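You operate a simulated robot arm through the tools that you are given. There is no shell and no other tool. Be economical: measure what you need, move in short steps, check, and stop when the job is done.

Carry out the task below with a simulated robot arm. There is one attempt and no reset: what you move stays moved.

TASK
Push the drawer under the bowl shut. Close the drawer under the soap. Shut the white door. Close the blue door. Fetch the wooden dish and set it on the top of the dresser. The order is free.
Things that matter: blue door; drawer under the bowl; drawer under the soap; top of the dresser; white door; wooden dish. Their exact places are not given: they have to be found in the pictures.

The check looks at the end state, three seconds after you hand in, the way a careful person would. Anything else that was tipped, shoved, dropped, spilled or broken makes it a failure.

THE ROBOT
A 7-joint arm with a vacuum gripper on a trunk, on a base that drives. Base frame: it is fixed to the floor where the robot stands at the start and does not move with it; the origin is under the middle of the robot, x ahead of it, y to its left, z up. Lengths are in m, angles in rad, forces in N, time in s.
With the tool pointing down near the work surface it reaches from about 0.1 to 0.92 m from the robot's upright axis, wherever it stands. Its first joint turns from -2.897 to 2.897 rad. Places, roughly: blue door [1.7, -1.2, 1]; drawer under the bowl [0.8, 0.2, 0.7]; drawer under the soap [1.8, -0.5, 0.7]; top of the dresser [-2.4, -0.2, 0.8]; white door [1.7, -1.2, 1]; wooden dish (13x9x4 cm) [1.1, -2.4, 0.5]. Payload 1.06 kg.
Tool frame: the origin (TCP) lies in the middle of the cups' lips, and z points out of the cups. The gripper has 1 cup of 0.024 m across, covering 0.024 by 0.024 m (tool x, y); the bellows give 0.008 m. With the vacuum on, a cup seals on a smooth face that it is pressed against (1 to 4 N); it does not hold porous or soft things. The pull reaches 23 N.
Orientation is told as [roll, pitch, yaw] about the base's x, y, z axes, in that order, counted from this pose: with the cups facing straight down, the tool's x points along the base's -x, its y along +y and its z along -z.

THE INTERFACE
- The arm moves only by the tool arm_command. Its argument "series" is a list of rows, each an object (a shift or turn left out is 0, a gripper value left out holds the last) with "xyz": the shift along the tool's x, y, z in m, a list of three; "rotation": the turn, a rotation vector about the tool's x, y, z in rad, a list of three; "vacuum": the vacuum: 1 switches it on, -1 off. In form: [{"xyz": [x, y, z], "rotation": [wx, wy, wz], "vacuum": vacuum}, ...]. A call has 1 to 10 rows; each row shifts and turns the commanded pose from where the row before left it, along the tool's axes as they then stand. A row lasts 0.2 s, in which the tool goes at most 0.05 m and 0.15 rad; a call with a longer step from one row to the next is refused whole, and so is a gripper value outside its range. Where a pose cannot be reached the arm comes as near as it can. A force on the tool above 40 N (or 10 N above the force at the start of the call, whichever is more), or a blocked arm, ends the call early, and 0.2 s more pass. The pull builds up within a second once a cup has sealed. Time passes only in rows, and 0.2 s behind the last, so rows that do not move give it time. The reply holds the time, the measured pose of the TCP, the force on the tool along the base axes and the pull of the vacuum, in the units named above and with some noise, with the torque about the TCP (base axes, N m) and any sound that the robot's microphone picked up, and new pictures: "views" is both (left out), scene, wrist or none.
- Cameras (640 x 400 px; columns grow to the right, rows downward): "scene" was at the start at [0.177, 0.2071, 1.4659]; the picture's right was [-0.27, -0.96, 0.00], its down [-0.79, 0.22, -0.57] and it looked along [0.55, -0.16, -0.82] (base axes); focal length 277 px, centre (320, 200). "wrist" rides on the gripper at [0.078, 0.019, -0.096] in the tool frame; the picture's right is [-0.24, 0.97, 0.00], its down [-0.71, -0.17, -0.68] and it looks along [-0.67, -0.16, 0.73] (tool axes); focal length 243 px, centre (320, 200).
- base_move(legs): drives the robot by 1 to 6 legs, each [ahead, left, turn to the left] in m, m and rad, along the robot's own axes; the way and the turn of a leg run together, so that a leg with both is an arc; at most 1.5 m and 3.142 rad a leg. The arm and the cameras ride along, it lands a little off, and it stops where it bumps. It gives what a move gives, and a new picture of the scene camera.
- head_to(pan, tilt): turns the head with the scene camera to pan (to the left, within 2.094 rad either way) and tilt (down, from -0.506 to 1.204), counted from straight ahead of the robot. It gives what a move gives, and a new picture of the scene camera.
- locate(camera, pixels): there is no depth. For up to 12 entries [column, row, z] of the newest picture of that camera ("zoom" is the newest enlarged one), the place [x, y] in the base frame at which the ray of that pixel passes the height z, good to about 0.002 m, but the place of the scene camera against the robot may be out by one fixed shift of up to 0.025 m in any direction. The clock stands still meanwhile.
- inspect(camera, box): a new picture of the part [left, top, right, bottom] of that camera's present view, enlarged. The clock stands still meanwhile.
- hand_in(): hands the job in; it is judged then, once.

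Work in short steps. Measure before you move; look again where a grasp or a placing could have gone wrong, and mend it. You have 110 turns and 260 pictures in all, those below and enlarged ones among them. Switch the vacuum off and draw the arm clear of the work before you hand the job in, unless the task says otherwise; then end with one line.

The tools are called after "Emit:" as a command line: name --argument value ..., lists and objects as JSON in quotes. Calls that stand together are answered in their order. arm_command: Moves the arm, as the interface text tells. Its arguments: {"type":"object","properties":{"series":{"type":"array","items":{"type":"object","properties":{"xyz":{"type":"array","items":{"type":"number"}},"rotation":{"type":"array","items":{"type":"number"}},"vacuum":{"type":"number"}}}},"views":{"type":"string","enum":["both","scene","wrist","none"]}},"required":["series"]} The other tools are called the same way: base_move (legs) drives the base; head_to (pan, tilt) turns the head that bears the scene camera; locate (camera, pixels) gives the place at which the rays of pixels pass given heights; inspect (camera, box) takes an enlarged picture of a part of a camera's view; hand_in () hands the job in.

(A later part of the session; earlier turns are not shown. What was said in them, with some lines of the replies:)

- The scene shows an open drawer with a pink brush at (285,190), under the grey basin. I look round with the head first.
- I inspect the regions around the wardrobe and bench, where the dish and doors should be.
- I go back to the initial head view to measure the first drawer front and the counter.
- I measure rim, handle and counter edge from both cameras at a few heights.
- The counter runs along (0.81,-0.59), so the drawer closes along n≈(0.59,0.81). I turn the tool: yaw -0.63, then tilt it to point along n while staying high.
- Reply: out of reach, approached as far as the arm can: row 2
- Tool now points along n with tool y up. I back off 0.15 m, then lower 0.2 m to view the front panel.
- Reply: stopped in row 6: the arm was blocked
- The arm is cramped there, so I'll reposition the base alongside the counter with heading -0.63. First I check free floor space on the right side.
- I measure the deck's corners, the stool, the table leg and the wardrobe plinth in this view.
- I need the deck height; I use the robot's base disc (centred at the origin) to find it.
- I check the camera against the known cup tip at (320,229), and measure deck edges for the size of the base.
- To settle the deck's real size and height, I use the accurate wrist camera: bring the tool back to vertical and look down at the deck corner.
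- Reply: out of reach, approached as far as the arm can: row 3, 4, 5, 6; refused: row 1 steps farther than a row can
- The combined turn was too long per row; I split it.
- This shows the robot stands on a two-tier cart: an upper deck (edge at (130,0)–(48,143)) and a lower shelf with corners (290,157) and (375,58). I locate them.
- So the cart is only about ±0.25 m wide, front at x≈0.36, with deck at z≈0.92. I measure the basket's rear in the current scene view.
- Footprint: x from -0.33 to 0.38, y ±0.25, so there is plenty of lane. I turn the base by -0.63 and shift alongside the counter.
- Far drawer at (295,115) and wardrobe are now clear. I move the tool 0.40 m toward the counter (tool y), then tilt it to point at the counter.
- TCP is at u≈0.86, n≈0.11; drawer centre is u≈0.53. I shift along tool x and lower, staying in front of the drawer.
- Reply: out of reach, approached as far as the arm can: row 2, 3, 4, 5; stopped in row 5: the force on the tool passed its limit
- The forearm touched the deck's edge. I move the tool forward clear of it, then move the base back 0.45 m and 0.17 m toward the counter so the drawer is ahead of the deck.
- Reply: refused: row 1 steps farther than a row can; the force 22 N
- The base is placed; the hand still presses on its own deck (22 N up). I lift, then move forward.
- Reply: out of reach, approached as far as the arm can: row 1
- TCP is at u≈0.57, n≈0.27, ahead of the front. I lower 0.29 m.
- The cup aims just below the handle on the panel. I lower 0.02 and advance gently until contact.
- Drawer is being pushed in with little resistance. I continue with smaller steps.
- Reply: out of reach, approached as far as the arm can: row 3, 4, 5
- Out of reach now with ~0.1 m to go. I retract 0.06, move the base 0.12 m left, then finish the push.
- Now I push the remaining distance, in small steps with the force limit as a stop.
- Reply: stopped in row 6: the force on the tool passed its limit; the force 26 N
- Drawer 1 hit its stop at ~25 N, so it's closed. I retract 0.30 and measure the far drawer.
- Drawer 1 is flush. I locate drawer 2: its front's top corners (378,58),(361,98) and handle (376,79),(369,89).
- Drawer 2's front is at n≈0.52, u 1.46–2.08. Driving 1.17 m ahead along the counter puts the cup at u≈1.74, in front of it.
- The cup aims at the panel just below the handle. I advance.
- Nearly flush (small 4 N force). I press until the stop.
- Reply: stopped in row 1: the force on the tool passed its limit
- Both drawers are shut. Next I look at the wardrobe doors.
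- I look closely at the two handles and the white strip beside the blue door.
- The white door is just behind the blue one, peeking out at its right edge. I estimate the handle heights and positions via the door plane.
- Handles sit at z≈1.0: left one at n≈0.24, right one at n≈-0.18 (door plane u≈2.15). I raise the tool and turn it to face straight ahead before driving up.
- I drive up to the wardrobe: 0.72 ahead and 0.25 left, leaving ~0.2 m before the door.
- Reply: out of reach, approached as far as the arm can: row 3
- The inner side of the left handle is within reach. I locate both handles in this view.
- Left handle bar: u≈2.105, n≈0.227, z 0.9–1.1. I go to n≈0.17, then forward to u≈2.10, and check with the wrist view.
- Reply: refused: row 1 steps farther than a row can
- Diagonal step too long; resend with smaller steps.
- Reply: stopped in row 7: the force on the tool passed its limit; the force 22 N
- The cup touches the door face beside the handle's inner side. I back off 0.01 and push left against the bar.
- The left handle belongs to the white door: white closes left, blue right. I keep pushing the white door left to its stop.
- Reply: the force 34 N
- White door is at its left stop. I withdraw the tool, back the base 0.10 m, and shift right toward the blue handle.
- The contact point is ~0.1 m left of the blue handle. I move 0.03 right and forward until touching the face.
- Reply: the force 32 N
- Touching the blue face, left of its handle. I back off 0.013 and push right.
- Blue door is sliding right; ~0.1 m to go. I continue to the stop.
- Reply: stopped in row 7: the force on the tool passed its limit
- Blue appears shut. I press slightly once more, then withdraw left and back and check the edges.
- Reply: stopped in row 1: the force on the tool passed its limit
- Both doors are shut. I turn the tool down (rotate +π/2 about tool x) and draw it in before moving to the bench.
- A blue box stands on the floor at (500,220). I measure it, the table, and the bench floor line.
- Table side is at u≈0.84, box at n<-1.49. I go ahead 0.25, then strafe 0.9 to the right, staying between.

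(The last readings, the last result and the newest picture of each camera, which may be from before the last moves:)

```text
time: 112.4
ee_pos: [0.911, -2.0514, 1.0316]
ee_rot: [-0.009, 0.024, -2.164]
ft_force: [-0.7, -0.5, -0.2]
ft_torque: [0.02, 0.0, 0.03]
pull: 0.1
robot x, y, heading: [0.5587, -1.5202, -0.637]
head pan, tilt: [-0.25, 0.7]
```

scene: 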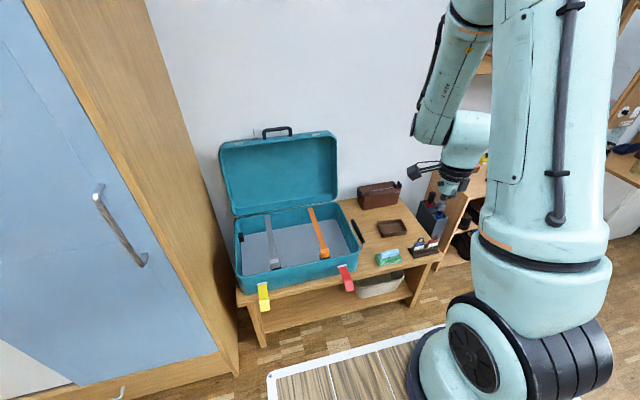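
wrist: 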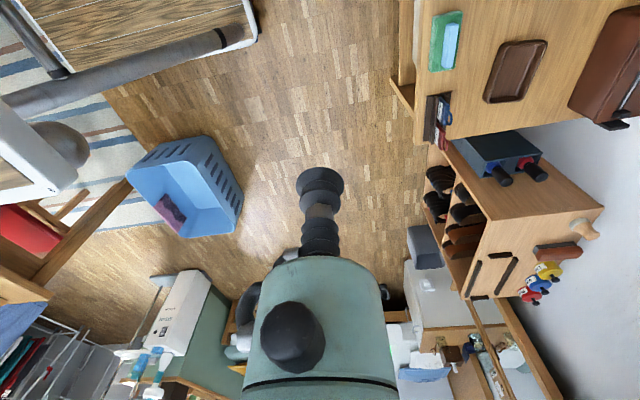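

The brown dish shows at wrist (515,70). I zoom in and locate it.

Emit:
inspect --camera "wrist" --box '[410, 0, 640, 144]'

Emit:
inspect --camera "scene" --box '[330, 165, 460, 246]'

Emit:
locate --camera "wrist" --pixels '[[515, 70, 0.49], [503, 40, 0.52], [546, 41, 0.52], [483, 101, 0.52], [527, 103, 0.52], [515, 70, 0.52]]'

Emit:
locate --camera "scene" --pixels '[[391, 228, 0.49], [391, 228, 0.52]]'

```text
2.78 times, centred on (525, 72) of wrist
```

zoom: 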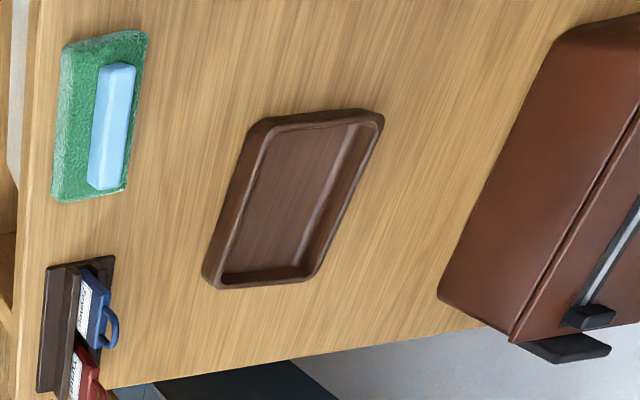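

```text
4.92 times, centred on (395, 206) of scene
```

zoom: 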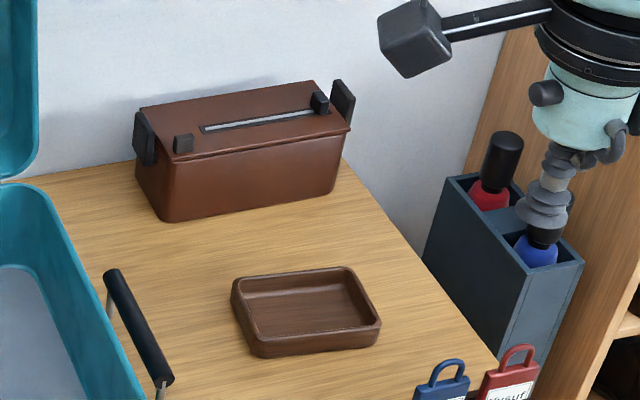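

```text
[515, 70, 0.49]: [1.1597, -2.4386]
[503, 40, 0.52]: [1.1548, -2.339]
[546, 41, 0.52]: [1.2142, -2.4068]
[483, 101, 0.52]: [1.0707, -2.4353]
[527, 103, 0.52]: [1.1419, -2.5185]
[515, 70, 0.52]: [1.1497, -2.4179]
```

```text
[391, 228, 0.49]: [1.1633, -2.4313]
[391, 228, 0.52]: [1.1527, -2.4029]
```

Dish floor centre ≈ (1.160,-2.438), z≈0.49. I move the base 0.2 ahead and 0.1 right for a comfortable reach.

Emit:
base_move --legs '[[0.2, -0.1, 0]]'

Emit:
arm_command --series '[{}]' --views "wrist"

```text
time: 114.1
ee_pos: [1.0095, -2.2502, 1.032]
ee_rot: [-0.008, 0.024, -2.164]
ft_force: [-0.5, 1.3, 0.1]
ft_torque: [0.04, 0.0, 0.0]
pull: 0.0
robot x, y, heading: [0.6617, -1.7197, -0.63]
head pan, tilt: [-0.25, 0.7]
```

scene: 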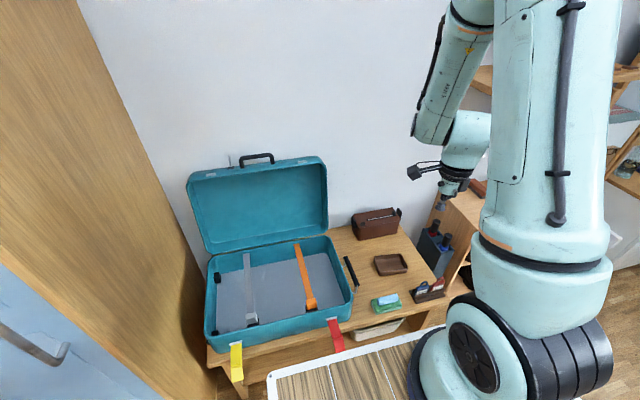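

```text
time: 114.5
ee_pos: [1.0099, -2.2525, 1.0308]
ee_rot: [-0.008, 0.022, -2.164]
ft_force: [-0.1, -0.2, 0.0]
ft_torque: [-0.03, 0.03, -0.01]
pull: 0.0
robot x, y, heading: [0.6581, -1.7193, -0.635]
head pan, tilt: [-0.25, 0.7]
```

wrist: 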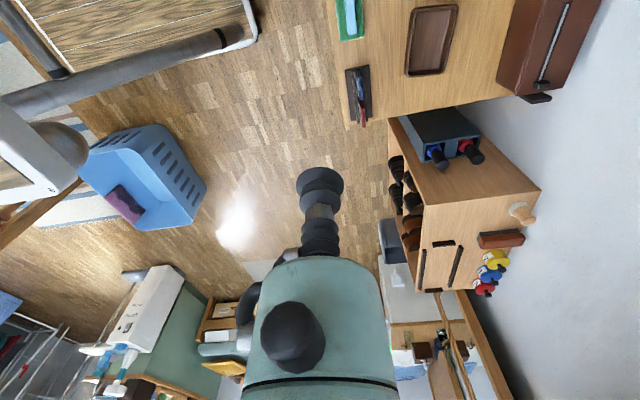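

I move above the dish: tool x -0.07, y +0.23, and descend to z≈0.72, then look.

Emit:
arm_command --series '[{"xyz": [-0.03, 0.035, 0]}, {"xyz": [-0.03, 0.035, 0]}, {"xyz": [-0.01, 0.045, 0]}, {"xyz": [0, 0.048, 0]}, {"xyz": [0, 0.048, 0]}, {"xyz": [0, 0.017, 0.04]}, {"xyz": [0, 0, 0.05]}, {"xyz": [0, 0, 0.05]}, {"xyz": [0, 0, 0.05]}, {"xyz": [0, 0, 0.05]}]'

Emit:
arm_command --series '[{"xyz": [0, 0, 0.04]}, {"xyz": [0, 0, 0.04]}, {}]'

Emit:
locate --camera "wrist" --pixels '[[320, 100, 0.5], [320, 150, 0.5]]'

```text
time: 116.7
ee_pos: [1.1593, -2.4286, 0.7868]
ee_rot: [-0.007, 0.021, -2.164]
ft_force: [0.5, 0.1, 0.4]
ft_torque: [0.02, 0.03, 0.02]
pull: 0.1
robot x, y, heading: [0.6592, -1.7237, -0.639]
head pan, tilt: [-0.25, 0.7]
```

scene: 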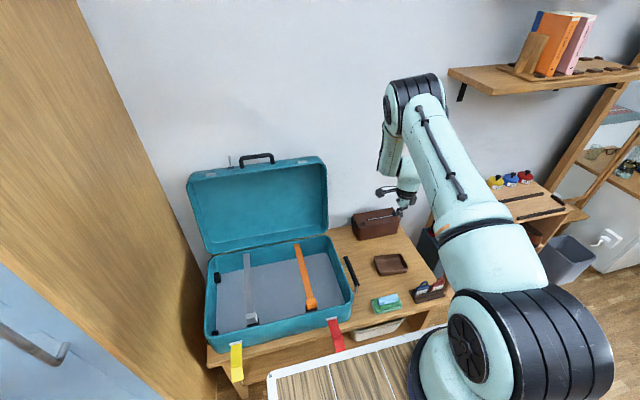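
wrist: 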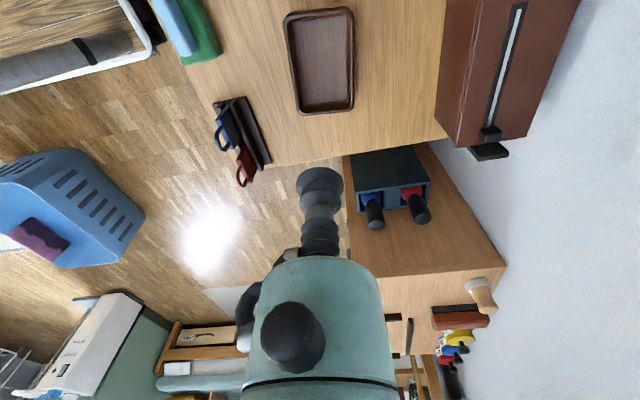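

```text
time: 117.5
ee_pos: [1.1628, -2.4308, 0.7059]
ee_rot: [-0.009, 0.023, -2.163]
ft_force: [0.7, -0.8, 0.4]
ft_torque: [0.01, -0.02, -0.03]
pull: 0.0
robot x, y, heading: [0.66, -1.7201, -0.629]
head pan, tilt: [-0.25, 0.7]
```

scene: 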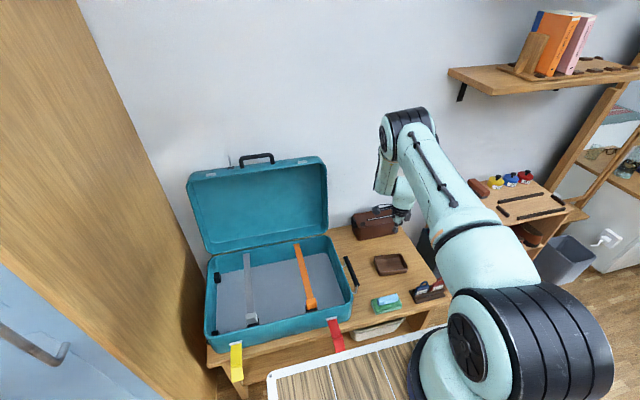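
wrist: 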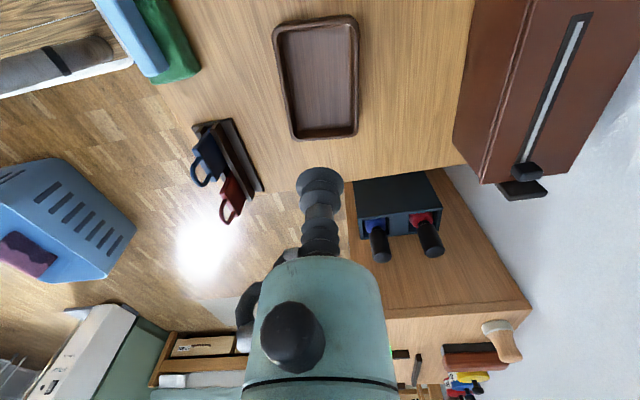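

```text
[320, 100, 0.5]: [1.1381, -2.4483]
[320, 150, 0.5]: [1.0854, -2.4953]
```

Dish inner floor centre is at about (320,78). I locate it.

Emit:
locate --camera "wrist" --pixels '[[320, 78, 0.48], [320, 78, 0.49], [320, 78, 0.5], [276, 28, 0.52], [357, 19, 0.52], [358, 132, 0.52], [290, 137, 0.52]]'

```text
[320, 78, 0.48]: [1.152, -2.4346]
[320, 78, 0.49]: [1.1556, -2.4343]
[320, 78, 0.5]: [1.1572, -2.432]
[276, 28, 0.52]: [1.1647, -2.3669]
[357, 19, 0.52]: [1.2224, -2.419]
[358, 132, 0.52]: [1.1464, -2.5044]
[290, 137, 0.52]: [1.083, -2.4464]
```

Bench seems nearer z≈0.44. I shift slightly to centre and descend to z≈0.52, then slowly with the vacuum on until contact.

Emit:
arm_command --series '[{"xyz": [-0.01, -0.02, 0]}, {"xyz": [0, 0, 0.05]}, {"xyz": [0, 0, 0.05]}, {"xyz": [0, 0, 0.05]}, {"xyz": [0, 0, 0.03]}, {}]' --views "wrist"

```text
time: 118.9
ee_pos: [1.1392, -2.4225, 0.5262]
ee_rot: [-0.009, 0.023, -2.164]
ft_force: [-0.5, 0.1, 0.3]
ft_torque: [-0.02, 0.02, 0.01]
pull: 0.1
robot x, y, heading: [0.6592, -1.7224, -0.63]
head pan, tilt: [-0.25, 0.7]
```

wrist: 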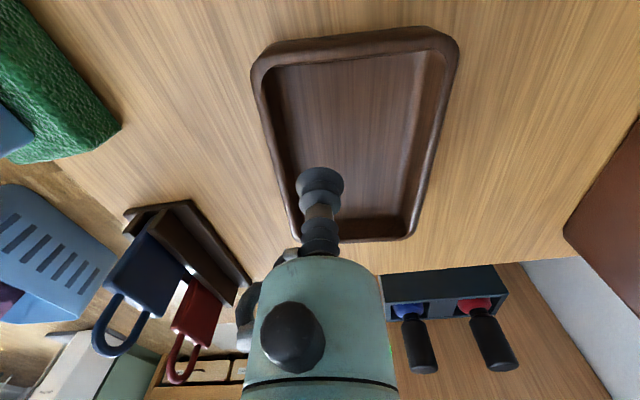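

I verify the dish centre in this close view by locating the floor corners.

Emit:
locate --camera "wrist" --pixels '[[268, 66, 0.46], [436, 52, 0.46], [412, 225, 0.46], [302, 228, 0.46], [354, 150, 0.46], [250, 62, 0.48], [460, 42, 0.48], [415, 238, 0.48], [298, 242, 0.48]]'

```text
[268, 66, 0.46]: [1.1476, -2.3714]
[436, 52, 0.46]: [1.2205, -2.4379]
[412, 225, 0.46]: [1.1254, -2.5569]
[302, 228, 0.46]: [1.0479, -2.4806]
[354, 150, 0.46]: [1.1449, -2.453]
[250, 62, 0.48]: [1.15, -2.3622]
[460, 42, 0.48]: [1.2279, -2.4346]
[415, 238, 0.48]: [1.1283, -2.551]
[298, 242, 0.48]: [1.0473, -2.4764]
```

Floor centre ≈ (1.141,-2.450) at z≈0.475. I shift x -0.02, y +0.016 and lower slowly with vacuum on.

Emit:
arm_command --series '[{"xyz": [-0.02, 0.016, 0]}, {"xyz": [0, 0, 0.02], "vacuum": 1}, {"xyz": [0, 0, 0.01]}, {"xyz": [0, 0, 0.008]}, {"xyz": [0, 0, 0.006]}, {}]' --views "wrist"

```text
time: 120.3
ee_pos: [1.1427, -2.4475, 0.4843]
ee_rot: [-0.007, 0.019, -2.165]
ft_force: [1.9, -0.9, 9.9]
ft_torque: [-0.09, 0.01, 0.05]
pull: 22.9
robot x, y, heading: [0.6588, -1.7172, -0.633]
head pan, tilt: [-0.25, 0.7]
```

wrist: 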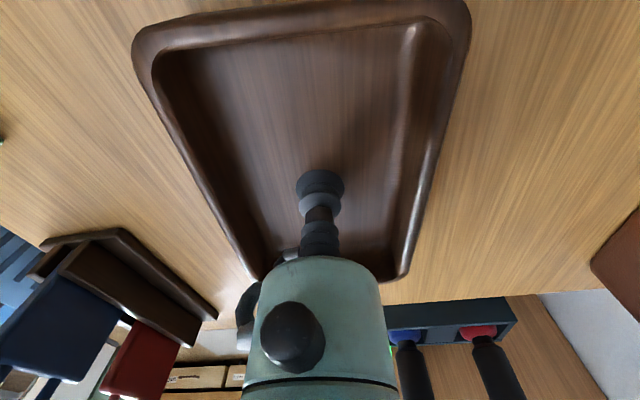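

Sealed (pull 22.9 N), lips at z≈0.484. I lift straight up.

Emit:
arm_command --series '[{"xyz": [0, 0, -0.01]}, {"xyz": [0, 0, -0.02]}, {"xyz": [0, 0, -0.03]}, {"xyz": [0, 0, -0.04]}, {"xyz": [0, 0, -0.04]}, {"xyz": [0, 0, -0.04]}, {"xyz": [0, 0, -0.04]}, {"xyz": [0, 0, -0.04]}, {"xyz": [0, 0, -0.04]}, {}]'

```text
time: 122.5
ee_pos: [1.1404, -2.4515, 0.7827]
ee_rot: [-0.009, 0.023, -2.165]
ft_force: [-0.1, 0.7, -1.7]
ft_torque: [-0.01, 0.02, -0.01]
pull: 22.5
robot x, y, heading: [0.6605, -1.7253, -0.634]
head pan, tilt: [-0.25, 0.7]
```

scene: 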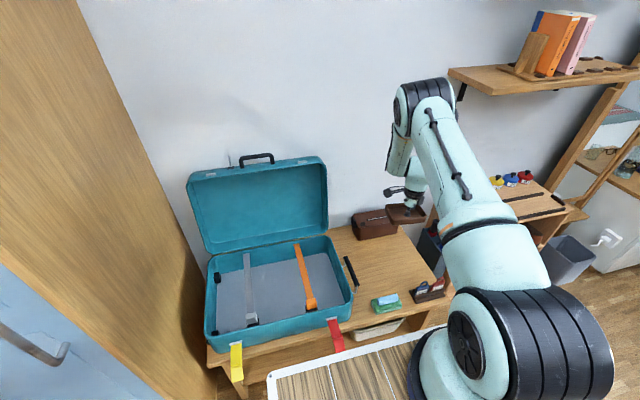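
wrist: 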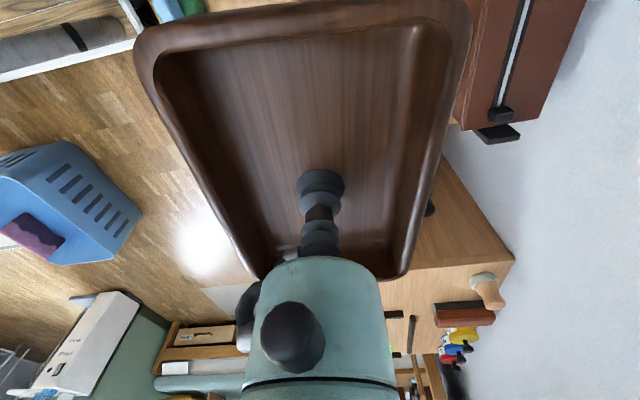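

The dish is held. I raise to z≈1.08 and retract toward the robot.

Emit:
arm_command --series '[{"xyz": [0, 0, -0.04]}, {"xyz": [0, 0, -0.04]}, {"xyz": [0, 0, -0.04]}, {"xyz": [0, 0, -0.04]}, {"xyz": [0, 0, -0.04]}, {"xyz": [0, 0, -0.04]}, {"xyz": [0, 0, -0.04]}, {"xyz": [0.02, -0.04, 0]}, {"xyz": [0.02, -0.04, 0]}, {"xyz": [0.02, -0.04, 0]}]' --views "none"

Emit:
arm_command --series '[{"xyz": [0.02, -0.04, 0]}, {"xyz": [0.02, -0.04, 0]}, {"xyz": [0.02, -0.03, 0]}, {"xyz": [0.03, 0, 0]}, {"xyz": [0.03, 0, 0]}, {"xyz": [0.03, 0, 0]}, {"xyz": [0.03, 0, 0]}, {}]'

```text
time: 124.7
ee_pos: [1.0743, -2.3446, 1.0645]
ee_rot: [-0.009, 0.022, -2.164]
ft_force: [0.2, -0.6, -1.4]
ft_torque: [-0.01, 0.03, -0.01]
pull: 22.7
robot x, y, heading: [0.656, -1.7233, -0.635]
head pan, tilt: [-0.25, 0.7]
```

```text
time: 126.5
ee_pos: [1.084, -2.1327, 1.0696]
ee_rot: [-0.008, 0.023, -2.166]
ft_force: [-0.4, -0.4, -0.7]
ft_torque: [-0.02, 0.0, 0.0]
pull: 22.7
robot x, y, heading: [0.6589, -1.7214, -0.637]
head pan, tilt: [-0.25, 0.7]
```

scene: 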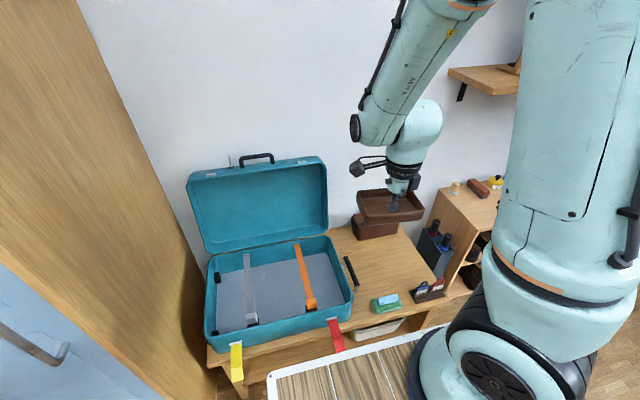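
wrist: 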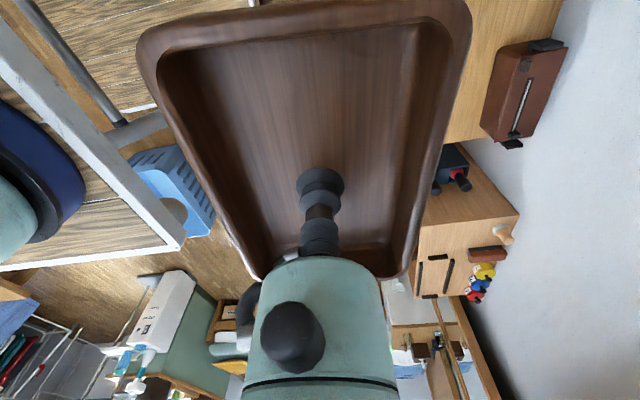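

I back off 0.28, strafe left 1.05 into the lane, and reverse 1.5 along the counter.

Emit:
base_move --legs '[[-0.28, 0, 0], [0, 1.02, 0], [-1.45, 0, 0]]'

Emit:
head_to --pan -2.09 --tilt 0.6

Emit:
head_to --pan 2.09 --tilt 0.6

```text
time: 140.2
ee_pos: [0.2836, -0.2806, 1.069]
ee_rot: [-0.008, 0.023, -2.162]
ft_force: [0.7, -0.4, -0.5]
ft_torque: [0.01, -0.02, 0.02]
pull: 22.8
robot x, y, heading: [-0.1409, 0.1275, -0.634]
head pan, tilt: [-0.25, 0.7]
```

scene: 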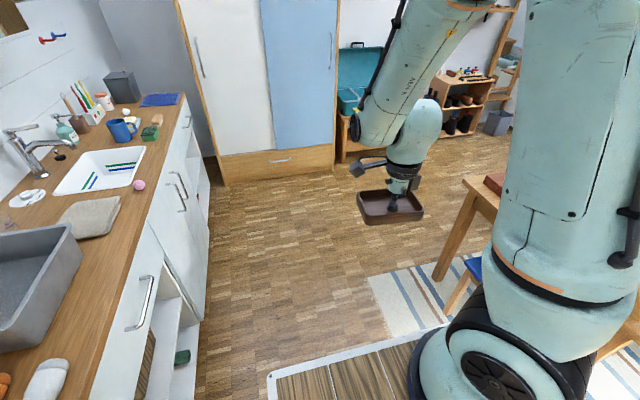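

```text
time: 142.1
ee_pos: [0.2856, -0.2814, 1.0706]
ee_rot: [-0.01, 0.025, -2.161]
ft_force: [-1.1, 0.0, -0.6]
ft_torque: [-0.02, 0.03, -0.02]
pull: 23.2
robot x, y, heading: [-0.1428, 0.1301, -0.632]
head pan, tilt: [-2.089, 0.6]
```

scene: 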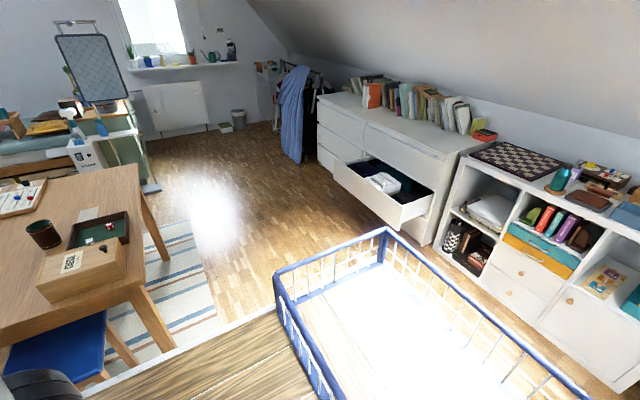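

```text
time: 145.4
ee_pos: [0.2856, -0.2819, 1.0707]
ee_rot: [-0.01, 0.023, -2.16]
ft_force: [0.4, 0.0, -1.4]
ft_torque: [-0.02, -0.02, -0.03]
pull: 23.1
robot x, y, heading: [-0.1425, 0.131, -0.627]
head pan, tilt: [2.089, 0.6]
```

scene: 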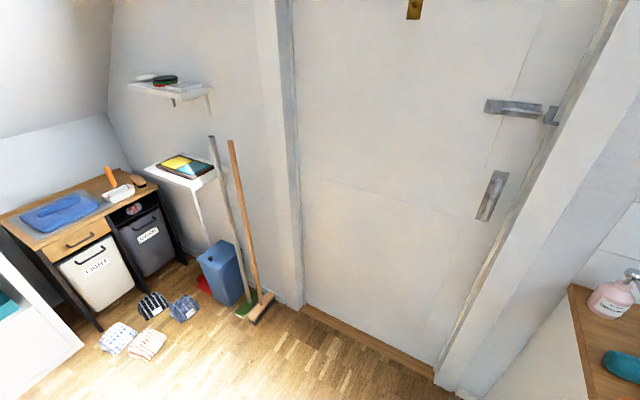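

I look back at the dresser and measure its top and the open drawer.

Emit:
head_to --pan -2.09 --tilt 0.6

Emit:
inspect --camera "scene" --box '[280, 60, 520, 210]'

Emit:
locate --camera "scene" --pixels '[[318, 96, 0.8], [446, 158, 0.8], [482, 140, 0.8], [360, 88, 0.8], [335, 165, 0.65], [402, 226, 0.65], [437, 245, 0], [320, 170, 0], [287, 160, 0], [470, 150, 0.8], [630, 390, 0], [180, 345, 0]]'

```text
time: 148.8
ee_pos: [0.285, -0.2818, 1.0708]
ee_rot: [-0.008, 0.023, -2.16]
ft_force: [-1.1, -0.6, -0.7]
ft_torque: [-0.02, 0.02, 0.0]
pull: 23.1
robot x, y, heading: [-0.1459, 0.1283, -0.631]
head pan, tilt: [-2.089, 0.6]
```

scene: 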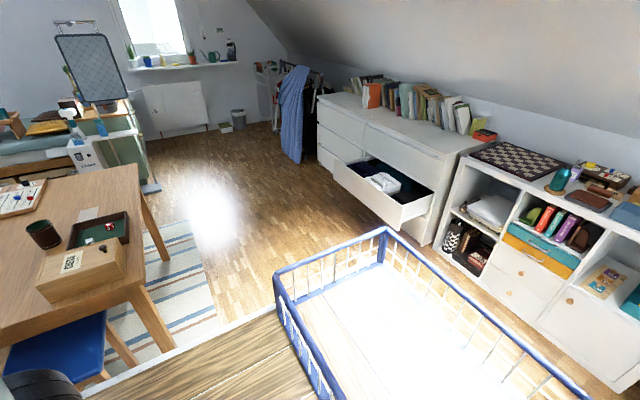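

```text
2.67 times, centred on (400, 135) of scene
```

zoom: 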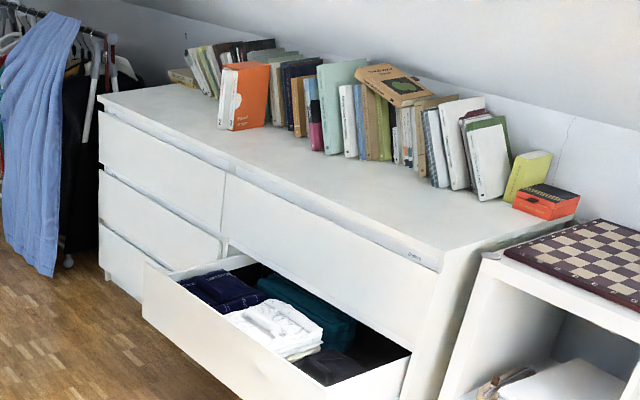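

```text
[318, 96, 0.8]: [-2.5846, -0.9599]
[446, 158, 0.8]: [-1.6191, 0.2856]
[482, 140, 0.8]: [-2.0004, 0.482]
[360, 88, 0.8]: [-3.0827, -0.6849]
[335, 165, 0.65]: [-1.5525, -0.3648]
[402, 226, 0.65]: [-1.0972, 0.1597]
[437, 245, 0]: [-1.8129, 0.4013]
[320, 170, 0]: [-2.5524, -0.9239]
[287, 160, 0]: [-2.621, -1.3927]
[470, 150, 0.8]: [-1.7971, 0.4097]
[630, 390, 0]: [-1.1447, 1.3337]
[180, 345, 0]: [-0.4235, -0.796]
```

Dresser front is at u≈-1.7 (top z≈0.70), with an open drawer protruding to u≈-1.25 for n between -0.7 and -1.56. I'll approach by its left half. I reverse 0.36 and turn right by π.

Emit:
base_move --legs '[[-0.36, 0, 0], [0, 0, -1.57], [0, 0, -1.57]]'

Emit:
head_to --pan 0.7 --tilt 0.5

```text
time: 158.8
ee_pos: [-0.8535, 0.7557, 1.0707]
ee_rot: [-0.007, 0.021, 0.97]
ft_force: [-0.1, 0.1, -0.8]
ft_torque: [0.0, -0.01, 0.01]
pull: 22.5
robot x, y, heading: [-0.4307, 0.3387, 2.498]
head pan, tilt: [-2.089, 0.6]
```

scene: 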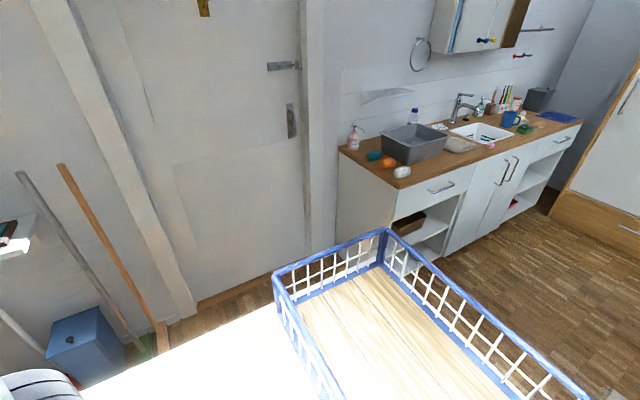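

```text
time: 161.3
ee_pos: [-0.8535, 0.7551, 1.0703]
ee_rot: [-0.008, 0.025, 0.968]
ft_force: [-0.6, 0.1, -1.6]
ft_torque: [0.02, -0.02, -0.01]
pull: 22.7
robot x, y, heading: [-0.4348, 0.3423, 2.499]
head pan, tilt: [0.7, 0.499]
```

scene: 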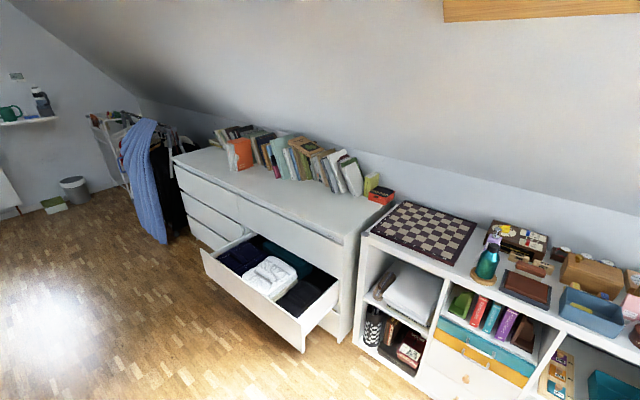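

There is a sloped roof over the dresser, so I'll stay near its front edge. I strafe left 1.5 m and look again.

Emit:
base_move --legs '[[0, 1.5, 0.012]]'

Emit:
head_to --pan 0.1 --tilt 0.7

```text
time: 168.7
ee_pos: [-1.7502, -0.4556, 1.0708]
ee_rot: [-0.007, 0.024, 0.978]
ft_force: [0.5, 0.1, -0.7]
ft_torque: [-0.02, 0.0, -0.02]
pull: 23.5
robot x, y, heading: [-1.3239, -0.8688, 2.51]
head pan, tilt: [0.7, 0.499]
```

scene: 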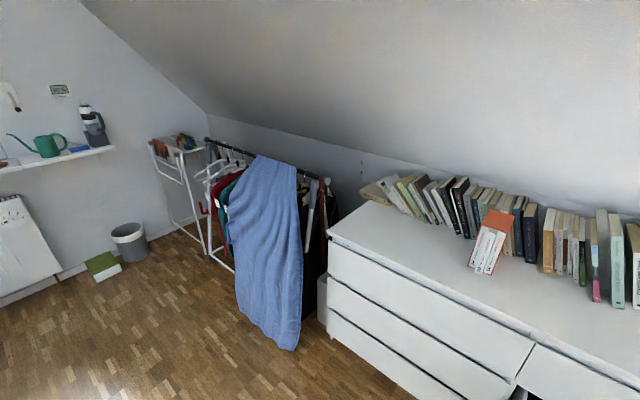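

```text
time: 169.7
ee_pos: [-1.7495, -0.4557, 1.07]
ee_rot: [-0.008, 0.024, 0.981]
ft_force: [0.5, -0.6, -1.8]
ft_torque: [0.03, 0.0, 0.02]
pull: 22.8
robot x, y, heading: [-1.3284, -0.8679, 2.512]
head pan, tilt: [0.099, 0.7]
```

scene: 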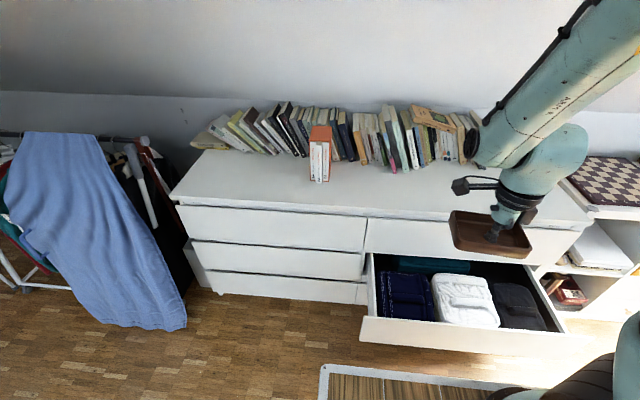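

I measure the dresser's top front edge, drawer edges and book fronts.

Emit:
locate --camera "scene" --pixels '[[173, 203, 0.7], [597, 230, 0.7], [173, 203, 0.75], [597, 230, 0.75], [362, 320, 0.45], [565, 335, 0.45], [362, 343, 0.3], [235, 155, 0.7], [318, 182, 0.7], [390, 170, 0.7], [218, 293, 0], [185, 328, 0]]'

```text
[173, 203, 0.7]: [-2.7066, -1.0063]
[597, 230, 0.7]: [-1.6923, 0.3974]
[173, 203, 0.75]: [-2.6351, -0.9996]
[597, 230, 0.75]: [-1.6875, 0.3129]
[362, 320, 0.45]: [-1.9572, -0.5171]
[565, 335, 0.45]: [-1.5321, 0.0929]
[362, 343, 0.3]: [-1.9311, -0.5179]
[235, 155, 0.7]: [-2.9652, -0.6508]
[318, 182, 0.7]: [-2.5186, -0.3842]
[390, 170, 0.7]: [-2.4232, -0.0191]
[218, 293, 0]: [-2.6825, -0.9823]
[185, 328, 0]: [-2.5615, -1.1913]
```

Top is at z≈0.70, front edge u≈-1.60, n from -2.4 to -0.68; the orange book is at n≈-1.79. I'll set the dish at about u=-1.73, n=-2.05. I move the base 0.28 ahead and 0.42 left.

Emit:
base_move --legs '[[0, 0.42, 0], [0.28, 0, 0]]'

Emit:
head_to --pan 0.0 --tilt 0.75

```text
time: 173.8
ee_pos: [-2.2173, -0.6266, 1.0705]
ee_rot: [-0.008, 0.024, 0.98]
ft_force: [0.0, 0.2, -0.8]
ft_torque: [0.01, 0.01, 0.0]
pull: 23.9
robot x, y, heading: [-1.7884, -1.0338, 2.511]
head pan, tilt: [0.099, 0.7]
```

scene: 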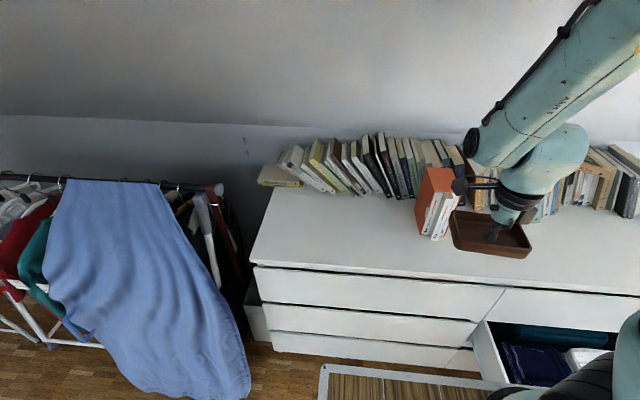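

```text
time: 174.5
ee_pos: [-2.2166, -0.6272, 1.0706]
ee_rot: [-0.009, 0.023, 0.98]
ft_force: [-0.7, 0.1, -1.0]
ft_torque: [0.01, 0.0, 0.01]
pull: 22.9
robot x, y, heading: [-1.7872, -1.0343, 2.506]
head pan, tilt: [0.0, 0.75]
```

scene: 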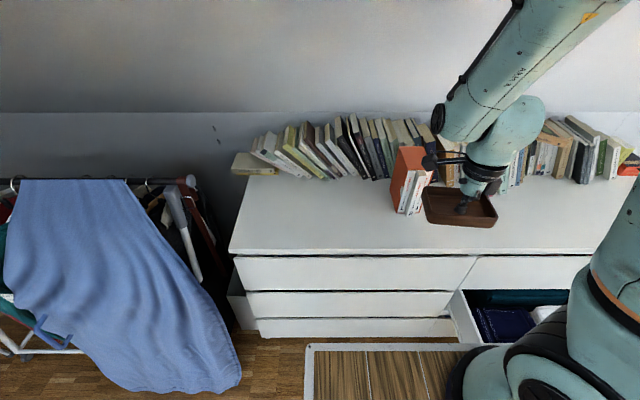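

I recheck the dresser measurements from this close view.

Emit:
locate --camera "scene" --pixels '[[233, 252, 0.7], [470, 255, 0.7], [405, 213, 0.7], [325, 213, 0.7], [325, 180, 0.7], [258, 338, 0], [450, 338, 0], [465, 205, 1.07], [325, 213, 0.75], [233, 252, 0.75], [290, 180, 0.7]]'

Emit:
locate --camera "wrist" --pixels '[[320, 180, 1.07]]'

```text
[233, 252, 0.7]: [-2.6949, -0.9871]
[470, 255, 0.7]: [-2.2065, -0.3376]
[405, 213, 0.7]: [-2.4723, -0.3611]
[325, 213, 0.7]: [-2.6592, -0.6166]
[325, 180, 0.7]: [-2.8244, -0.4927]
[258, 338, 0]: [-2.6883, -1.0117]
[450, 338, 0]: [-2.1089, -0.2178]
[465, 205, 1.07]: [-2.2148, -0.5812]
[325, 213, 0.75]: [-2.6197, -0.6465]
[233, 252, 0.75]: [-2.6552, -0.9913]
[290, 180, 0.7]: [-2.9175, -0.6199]
```

```text
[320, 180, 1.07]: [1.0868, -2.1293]
```

Target TCP ≈ (-2.619,-0.640). First I move left 0.234 (tool x), then lower to z≈0.86 in front of the dresser edge.

Emit:
arm_command --series '[{"xyz": [0.04, 0, 0]}, {"xyz": [0.04, 0, 0]}, {"xyz": [0.04, 0, 0]}, {"xyz": [0.04, 0, 0]}, {"xyz": [0.04, 0, 0]}, {"xyz": [0.034, 0, 0]}, {"xyz": [0, 0.03, 0.04]}, {"xyz": [0, 0, 0.04]}, {"xyz": [0, 0, 0.04]}, {"xyz": [0, 0, 0.04]}]' --views "none"

Emit:
arm_command --series '[{"xyz": [0, 0, 0.04]}, {"xyz": [0, 0.04, 0]}, {"xyz": [0, 0.04, 0]}, {"xyz": [0, 0.04, 0]}, {}]'

```text
time: 176.7
ee_pos: [-2.3722, -0.8082, 0.9156]
ee_rot: [-0.008, 0.023, 0.98]
ft_force: [-0.7, 0.9, -0.9]
ft_torque: [-0.01, 0.0, 0.03]
pull: 23.0
robot x, y, heading: [-1.7884, -1.0408, 2.509]
head pan, tilt: [0.0, 0.75]
```

```text
time: 177.9
ee_pos: [-2.4721, -0.7436, 0.8736]
ee_rot: [-0.008, 0.022, 0.979]
ft_force: [-0.6, 0.5, -0.5]
ft_torque: [0.04, 0.0, 0.01]
pull: 22.5
robot x, y, heading: [-1.7851, -1.0399, 2.509]
head pan, tilt: [0.0, 0.75]
```

scene: 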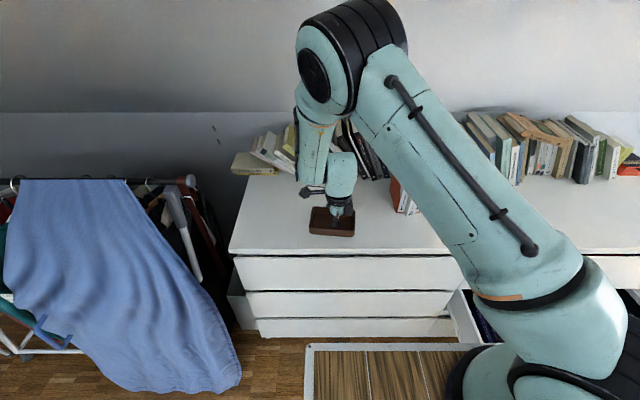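
wrist: 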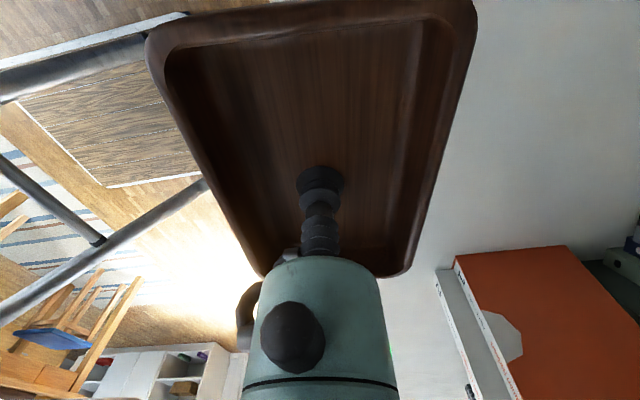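

Clear so far. I advance 0.16 while lowering to z≈0.80.

Emit:
arm_command --series '[{"xyz": [0, 0.035, 0.02]}, {"xyz": [0, 0.035, 0.02]}, {"xyz": [0, 0.035, 0.015]}, {"xyz": [0, 0.035, 0.01]}, {"xyz": [0, 0.025, 0.01]}, {}]'

```text
time: 179.3
ee_pos: [-2.6112, -0.652, 0.7983]
ee_rot: [-0.008, 0.022, 0.979]
ft_force: [0.5, 0.5, -0.3]
ft_torque: [0.02, 0.0, -0.01]
pull: 22.5
robot x, y, heading: [-1.7891, -1.0359, 2.509]
head pan, tilt: [0.0, 0.75]
```

scene: 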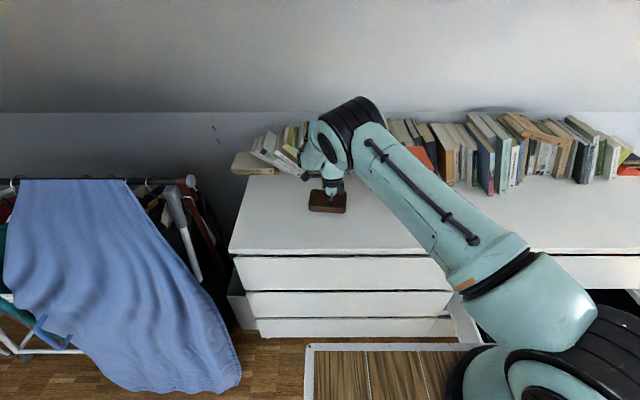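
wrist: 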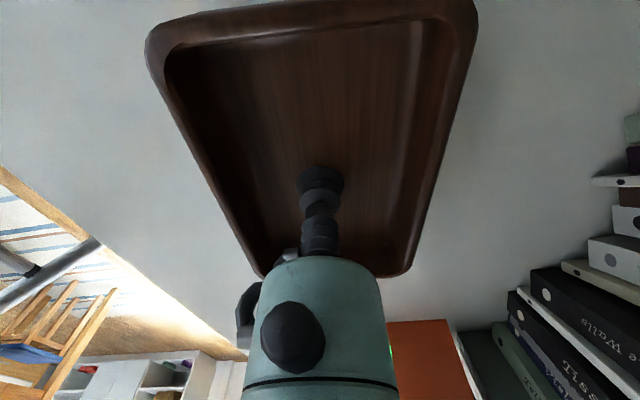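

The dish is over the free top. I lower it gently until contact.

Emit:
arm_command --series '[{"xyz": [0, 0, 0.03]}, {"xyz": [0, 0, 0.02]}, {"xyz": [0, 0, 0.01]}, {"xyz": [0, 0, 0.008]}, {"xyz": [0, 0, 0.008]}, {}]'

```text
time: 179.7
ee_pos: [-2.6136, -0.6524, 0.7768]
ee_rot: [-0.002, 0.024, 0.982]
ft_force: [0.6, 0.7, 21.4]
ft_torque: [0.15, 0.03, 0.01]
pull: 23.4
robot x, y, heading: [-1.7911, -1.0388, 2.511]
head pan, tilt: [0.0, 0.75]
stopped in row 2: the force on the tool passed its limit (the readings are from after the stop); the commanded pose is now the measured one
```

scene: 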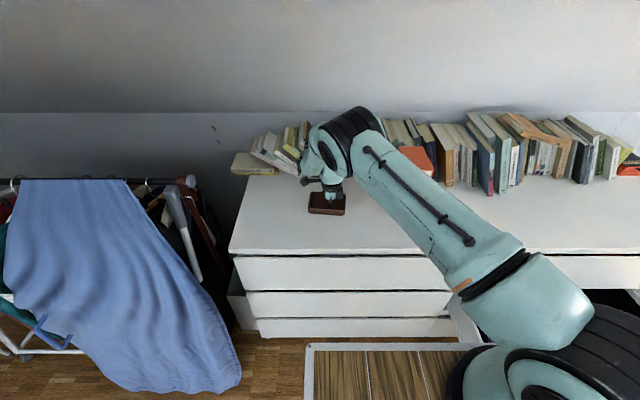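
wrist: 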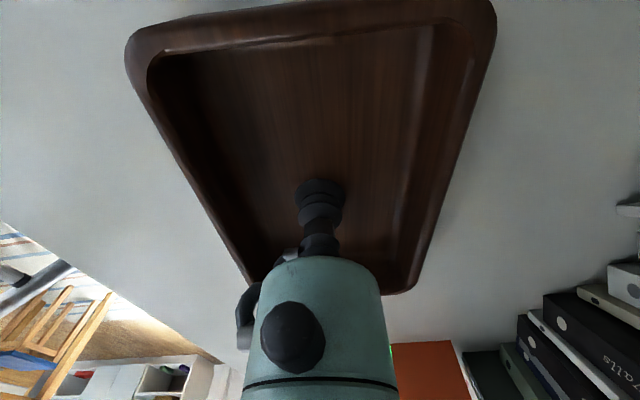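

The dish is pressed on the top at z≈0.77 (21 N). I ease up slightly, release the vacuum, wait, then lift.

Emit:
arm_command --series '[{"xyz": [0, 0, -0.004]}, {"vacuum": -1}, {}, {}, {}, {}, {}, {"xyz": [0, 0, -0.01]}, {"xyz": [0, 0, -0.02]}, {"xyz": [0, 0, -0.03]}]'

```text
time: 181.9
ee_pos: [-2.6116, -0.6495, 0.838]
ee_rot: [-0.007, 0.023, 0.981]
ft_force: [0.4, 0.4, 0.7]
ft_torque: [0.02, -0.01, -0.03]
pull: 0.1
robot x, y, heading: [-1.7896, -1.0364, 2.509]
head pan, tilt: [0.0, 0.75]
```

scene: 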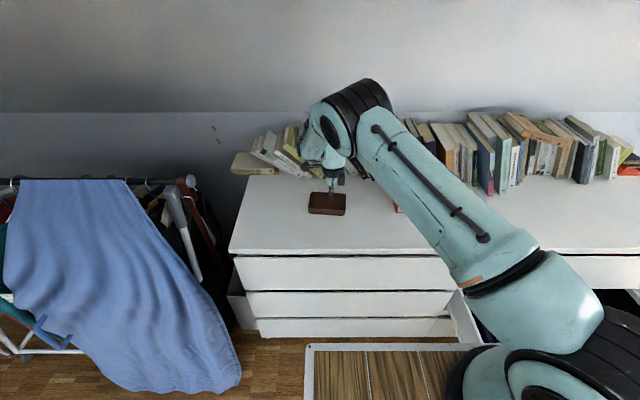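
wrist: 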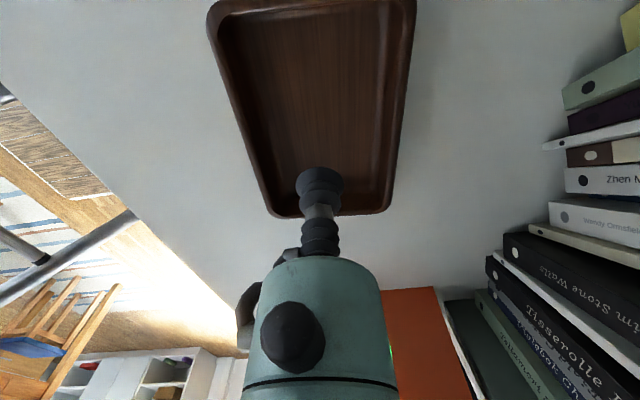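

The dish stays on the top. I raise further and retract toward the robot, then check the dish and the books.

Emit:
arm_command --series '[{"xyz": [0, 0, -0.04]}, {"xyz": [0, -0.03, -0.03]}, {"xyz": [0, -0.04, -0.02]}, {"xyz": [0, -0.04, -0.02]}, {"xyz": [0, -0.045, 0]}, {"xyz": [0, -0.045, 0]}, {"xyz": [0, -0.045, 0]}, {"xyz": [0, -0.045, 0]}, {}]' --views "scene"

Emit:
inspect --camera "scene" --box '[220, 100, 460, 250]'

```text
time: 183.9
ee_pos: [-2.3696, -0.8093, 0.9512]
ee_rot: [-0.007, 0.023, 0.979]
ft_force: [0.0, -0.9, -0.2]
ft_torque: [0.02, 0.0, -0.02]
pull: 0.0
robot x, y, heading: [-1.7884, -1.0377, 2.512]
head pan, tilt: [0.0, 0.75]
```

scene: 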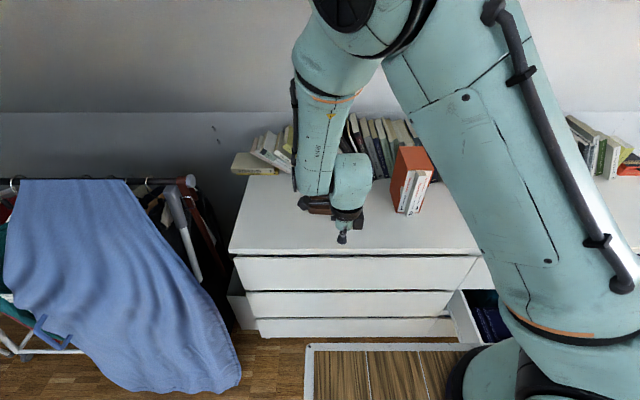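

```text
2.67 times, centred on (340, 175) of scene
```

zoom: 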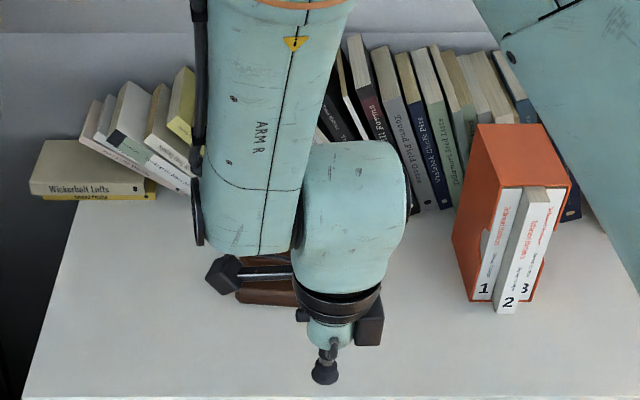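

Books are undisturbed. I back the base away 0.3 m and take a last look at the dish.

Emit:
base_move --legs '[[-0.3, 0, 0]]'

Emit:
arm_command --series '[{"xyz": [-0.045, 0, -0.01]}, {"xyz": [-0.045, 0, 0]}, {"xyz": [-0.045, 0, 0]}, {"xyz": [-0.045, 0, 0]}, {"xyz": [-0.045, 0, 0]}, {}]' --views "scene"

Emit:
inspect --camera "scene" --box '[200, 60, 520, 260]'

```text
time: 185.9
ee_pos: [-2.1336, -0.9877, 0.951]
ee_rot: [-0.008, 0.022, 0.989]
ft_force: [0.3, 0.0, 0.6]
ft_torque: [0.0, 0.01, 0.0]
pull: 0.1
robot x, y, heading: [-1.5511, -1.2115, 2.518]
head pan, tilt: [0.0, 0.75]
```

scene: 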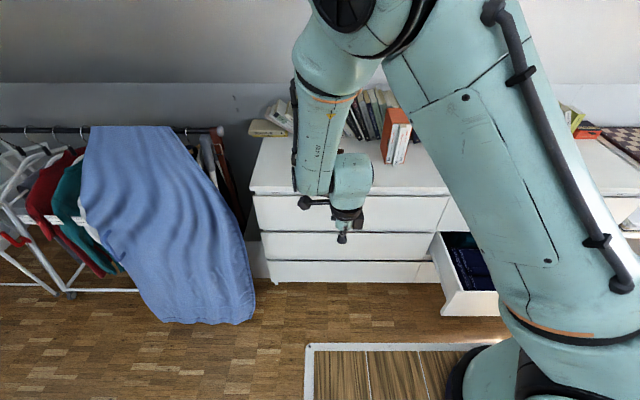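

```text
time: 187.3
ee_pos: [-2.0113, -0.8009, 0.955]
ee_rot: [-0.007, 0.022, 0.991]
ft_force: [-0.9, -0.1, 0.0]
ft_torque: [0.03, 0.03, 0.03]
pull: 0.2
robot x, y, heading: [-1.5492, -1.2133, 2.523]
head pan, tilt: [0.0, 0.75]
```

scene: 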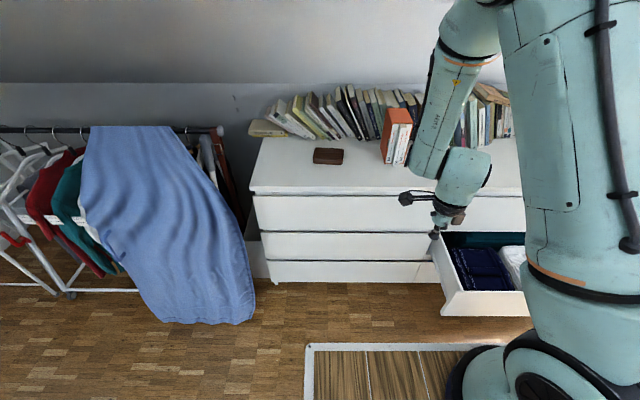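

```text
2.00 times, centred on (360, 160) of scene
```

zoom: 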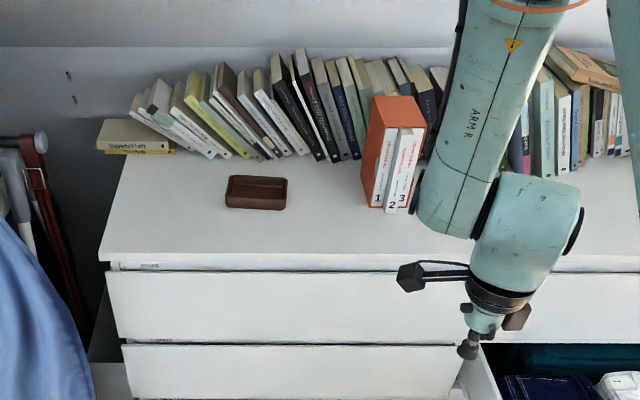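

The dish sits flat on the dresser top with nothing disturbed. The drawers and doors still looked shut in the view I had while driving back. The vacuum is off and the arm is clear, so I hand in.

Emit:
hand_in

```text
The job is handed in.
```

I handed in the job with both drawers and both wardrobe doors shut, and the wooden dish on the top of the dresser; the result of the check is not known yet.
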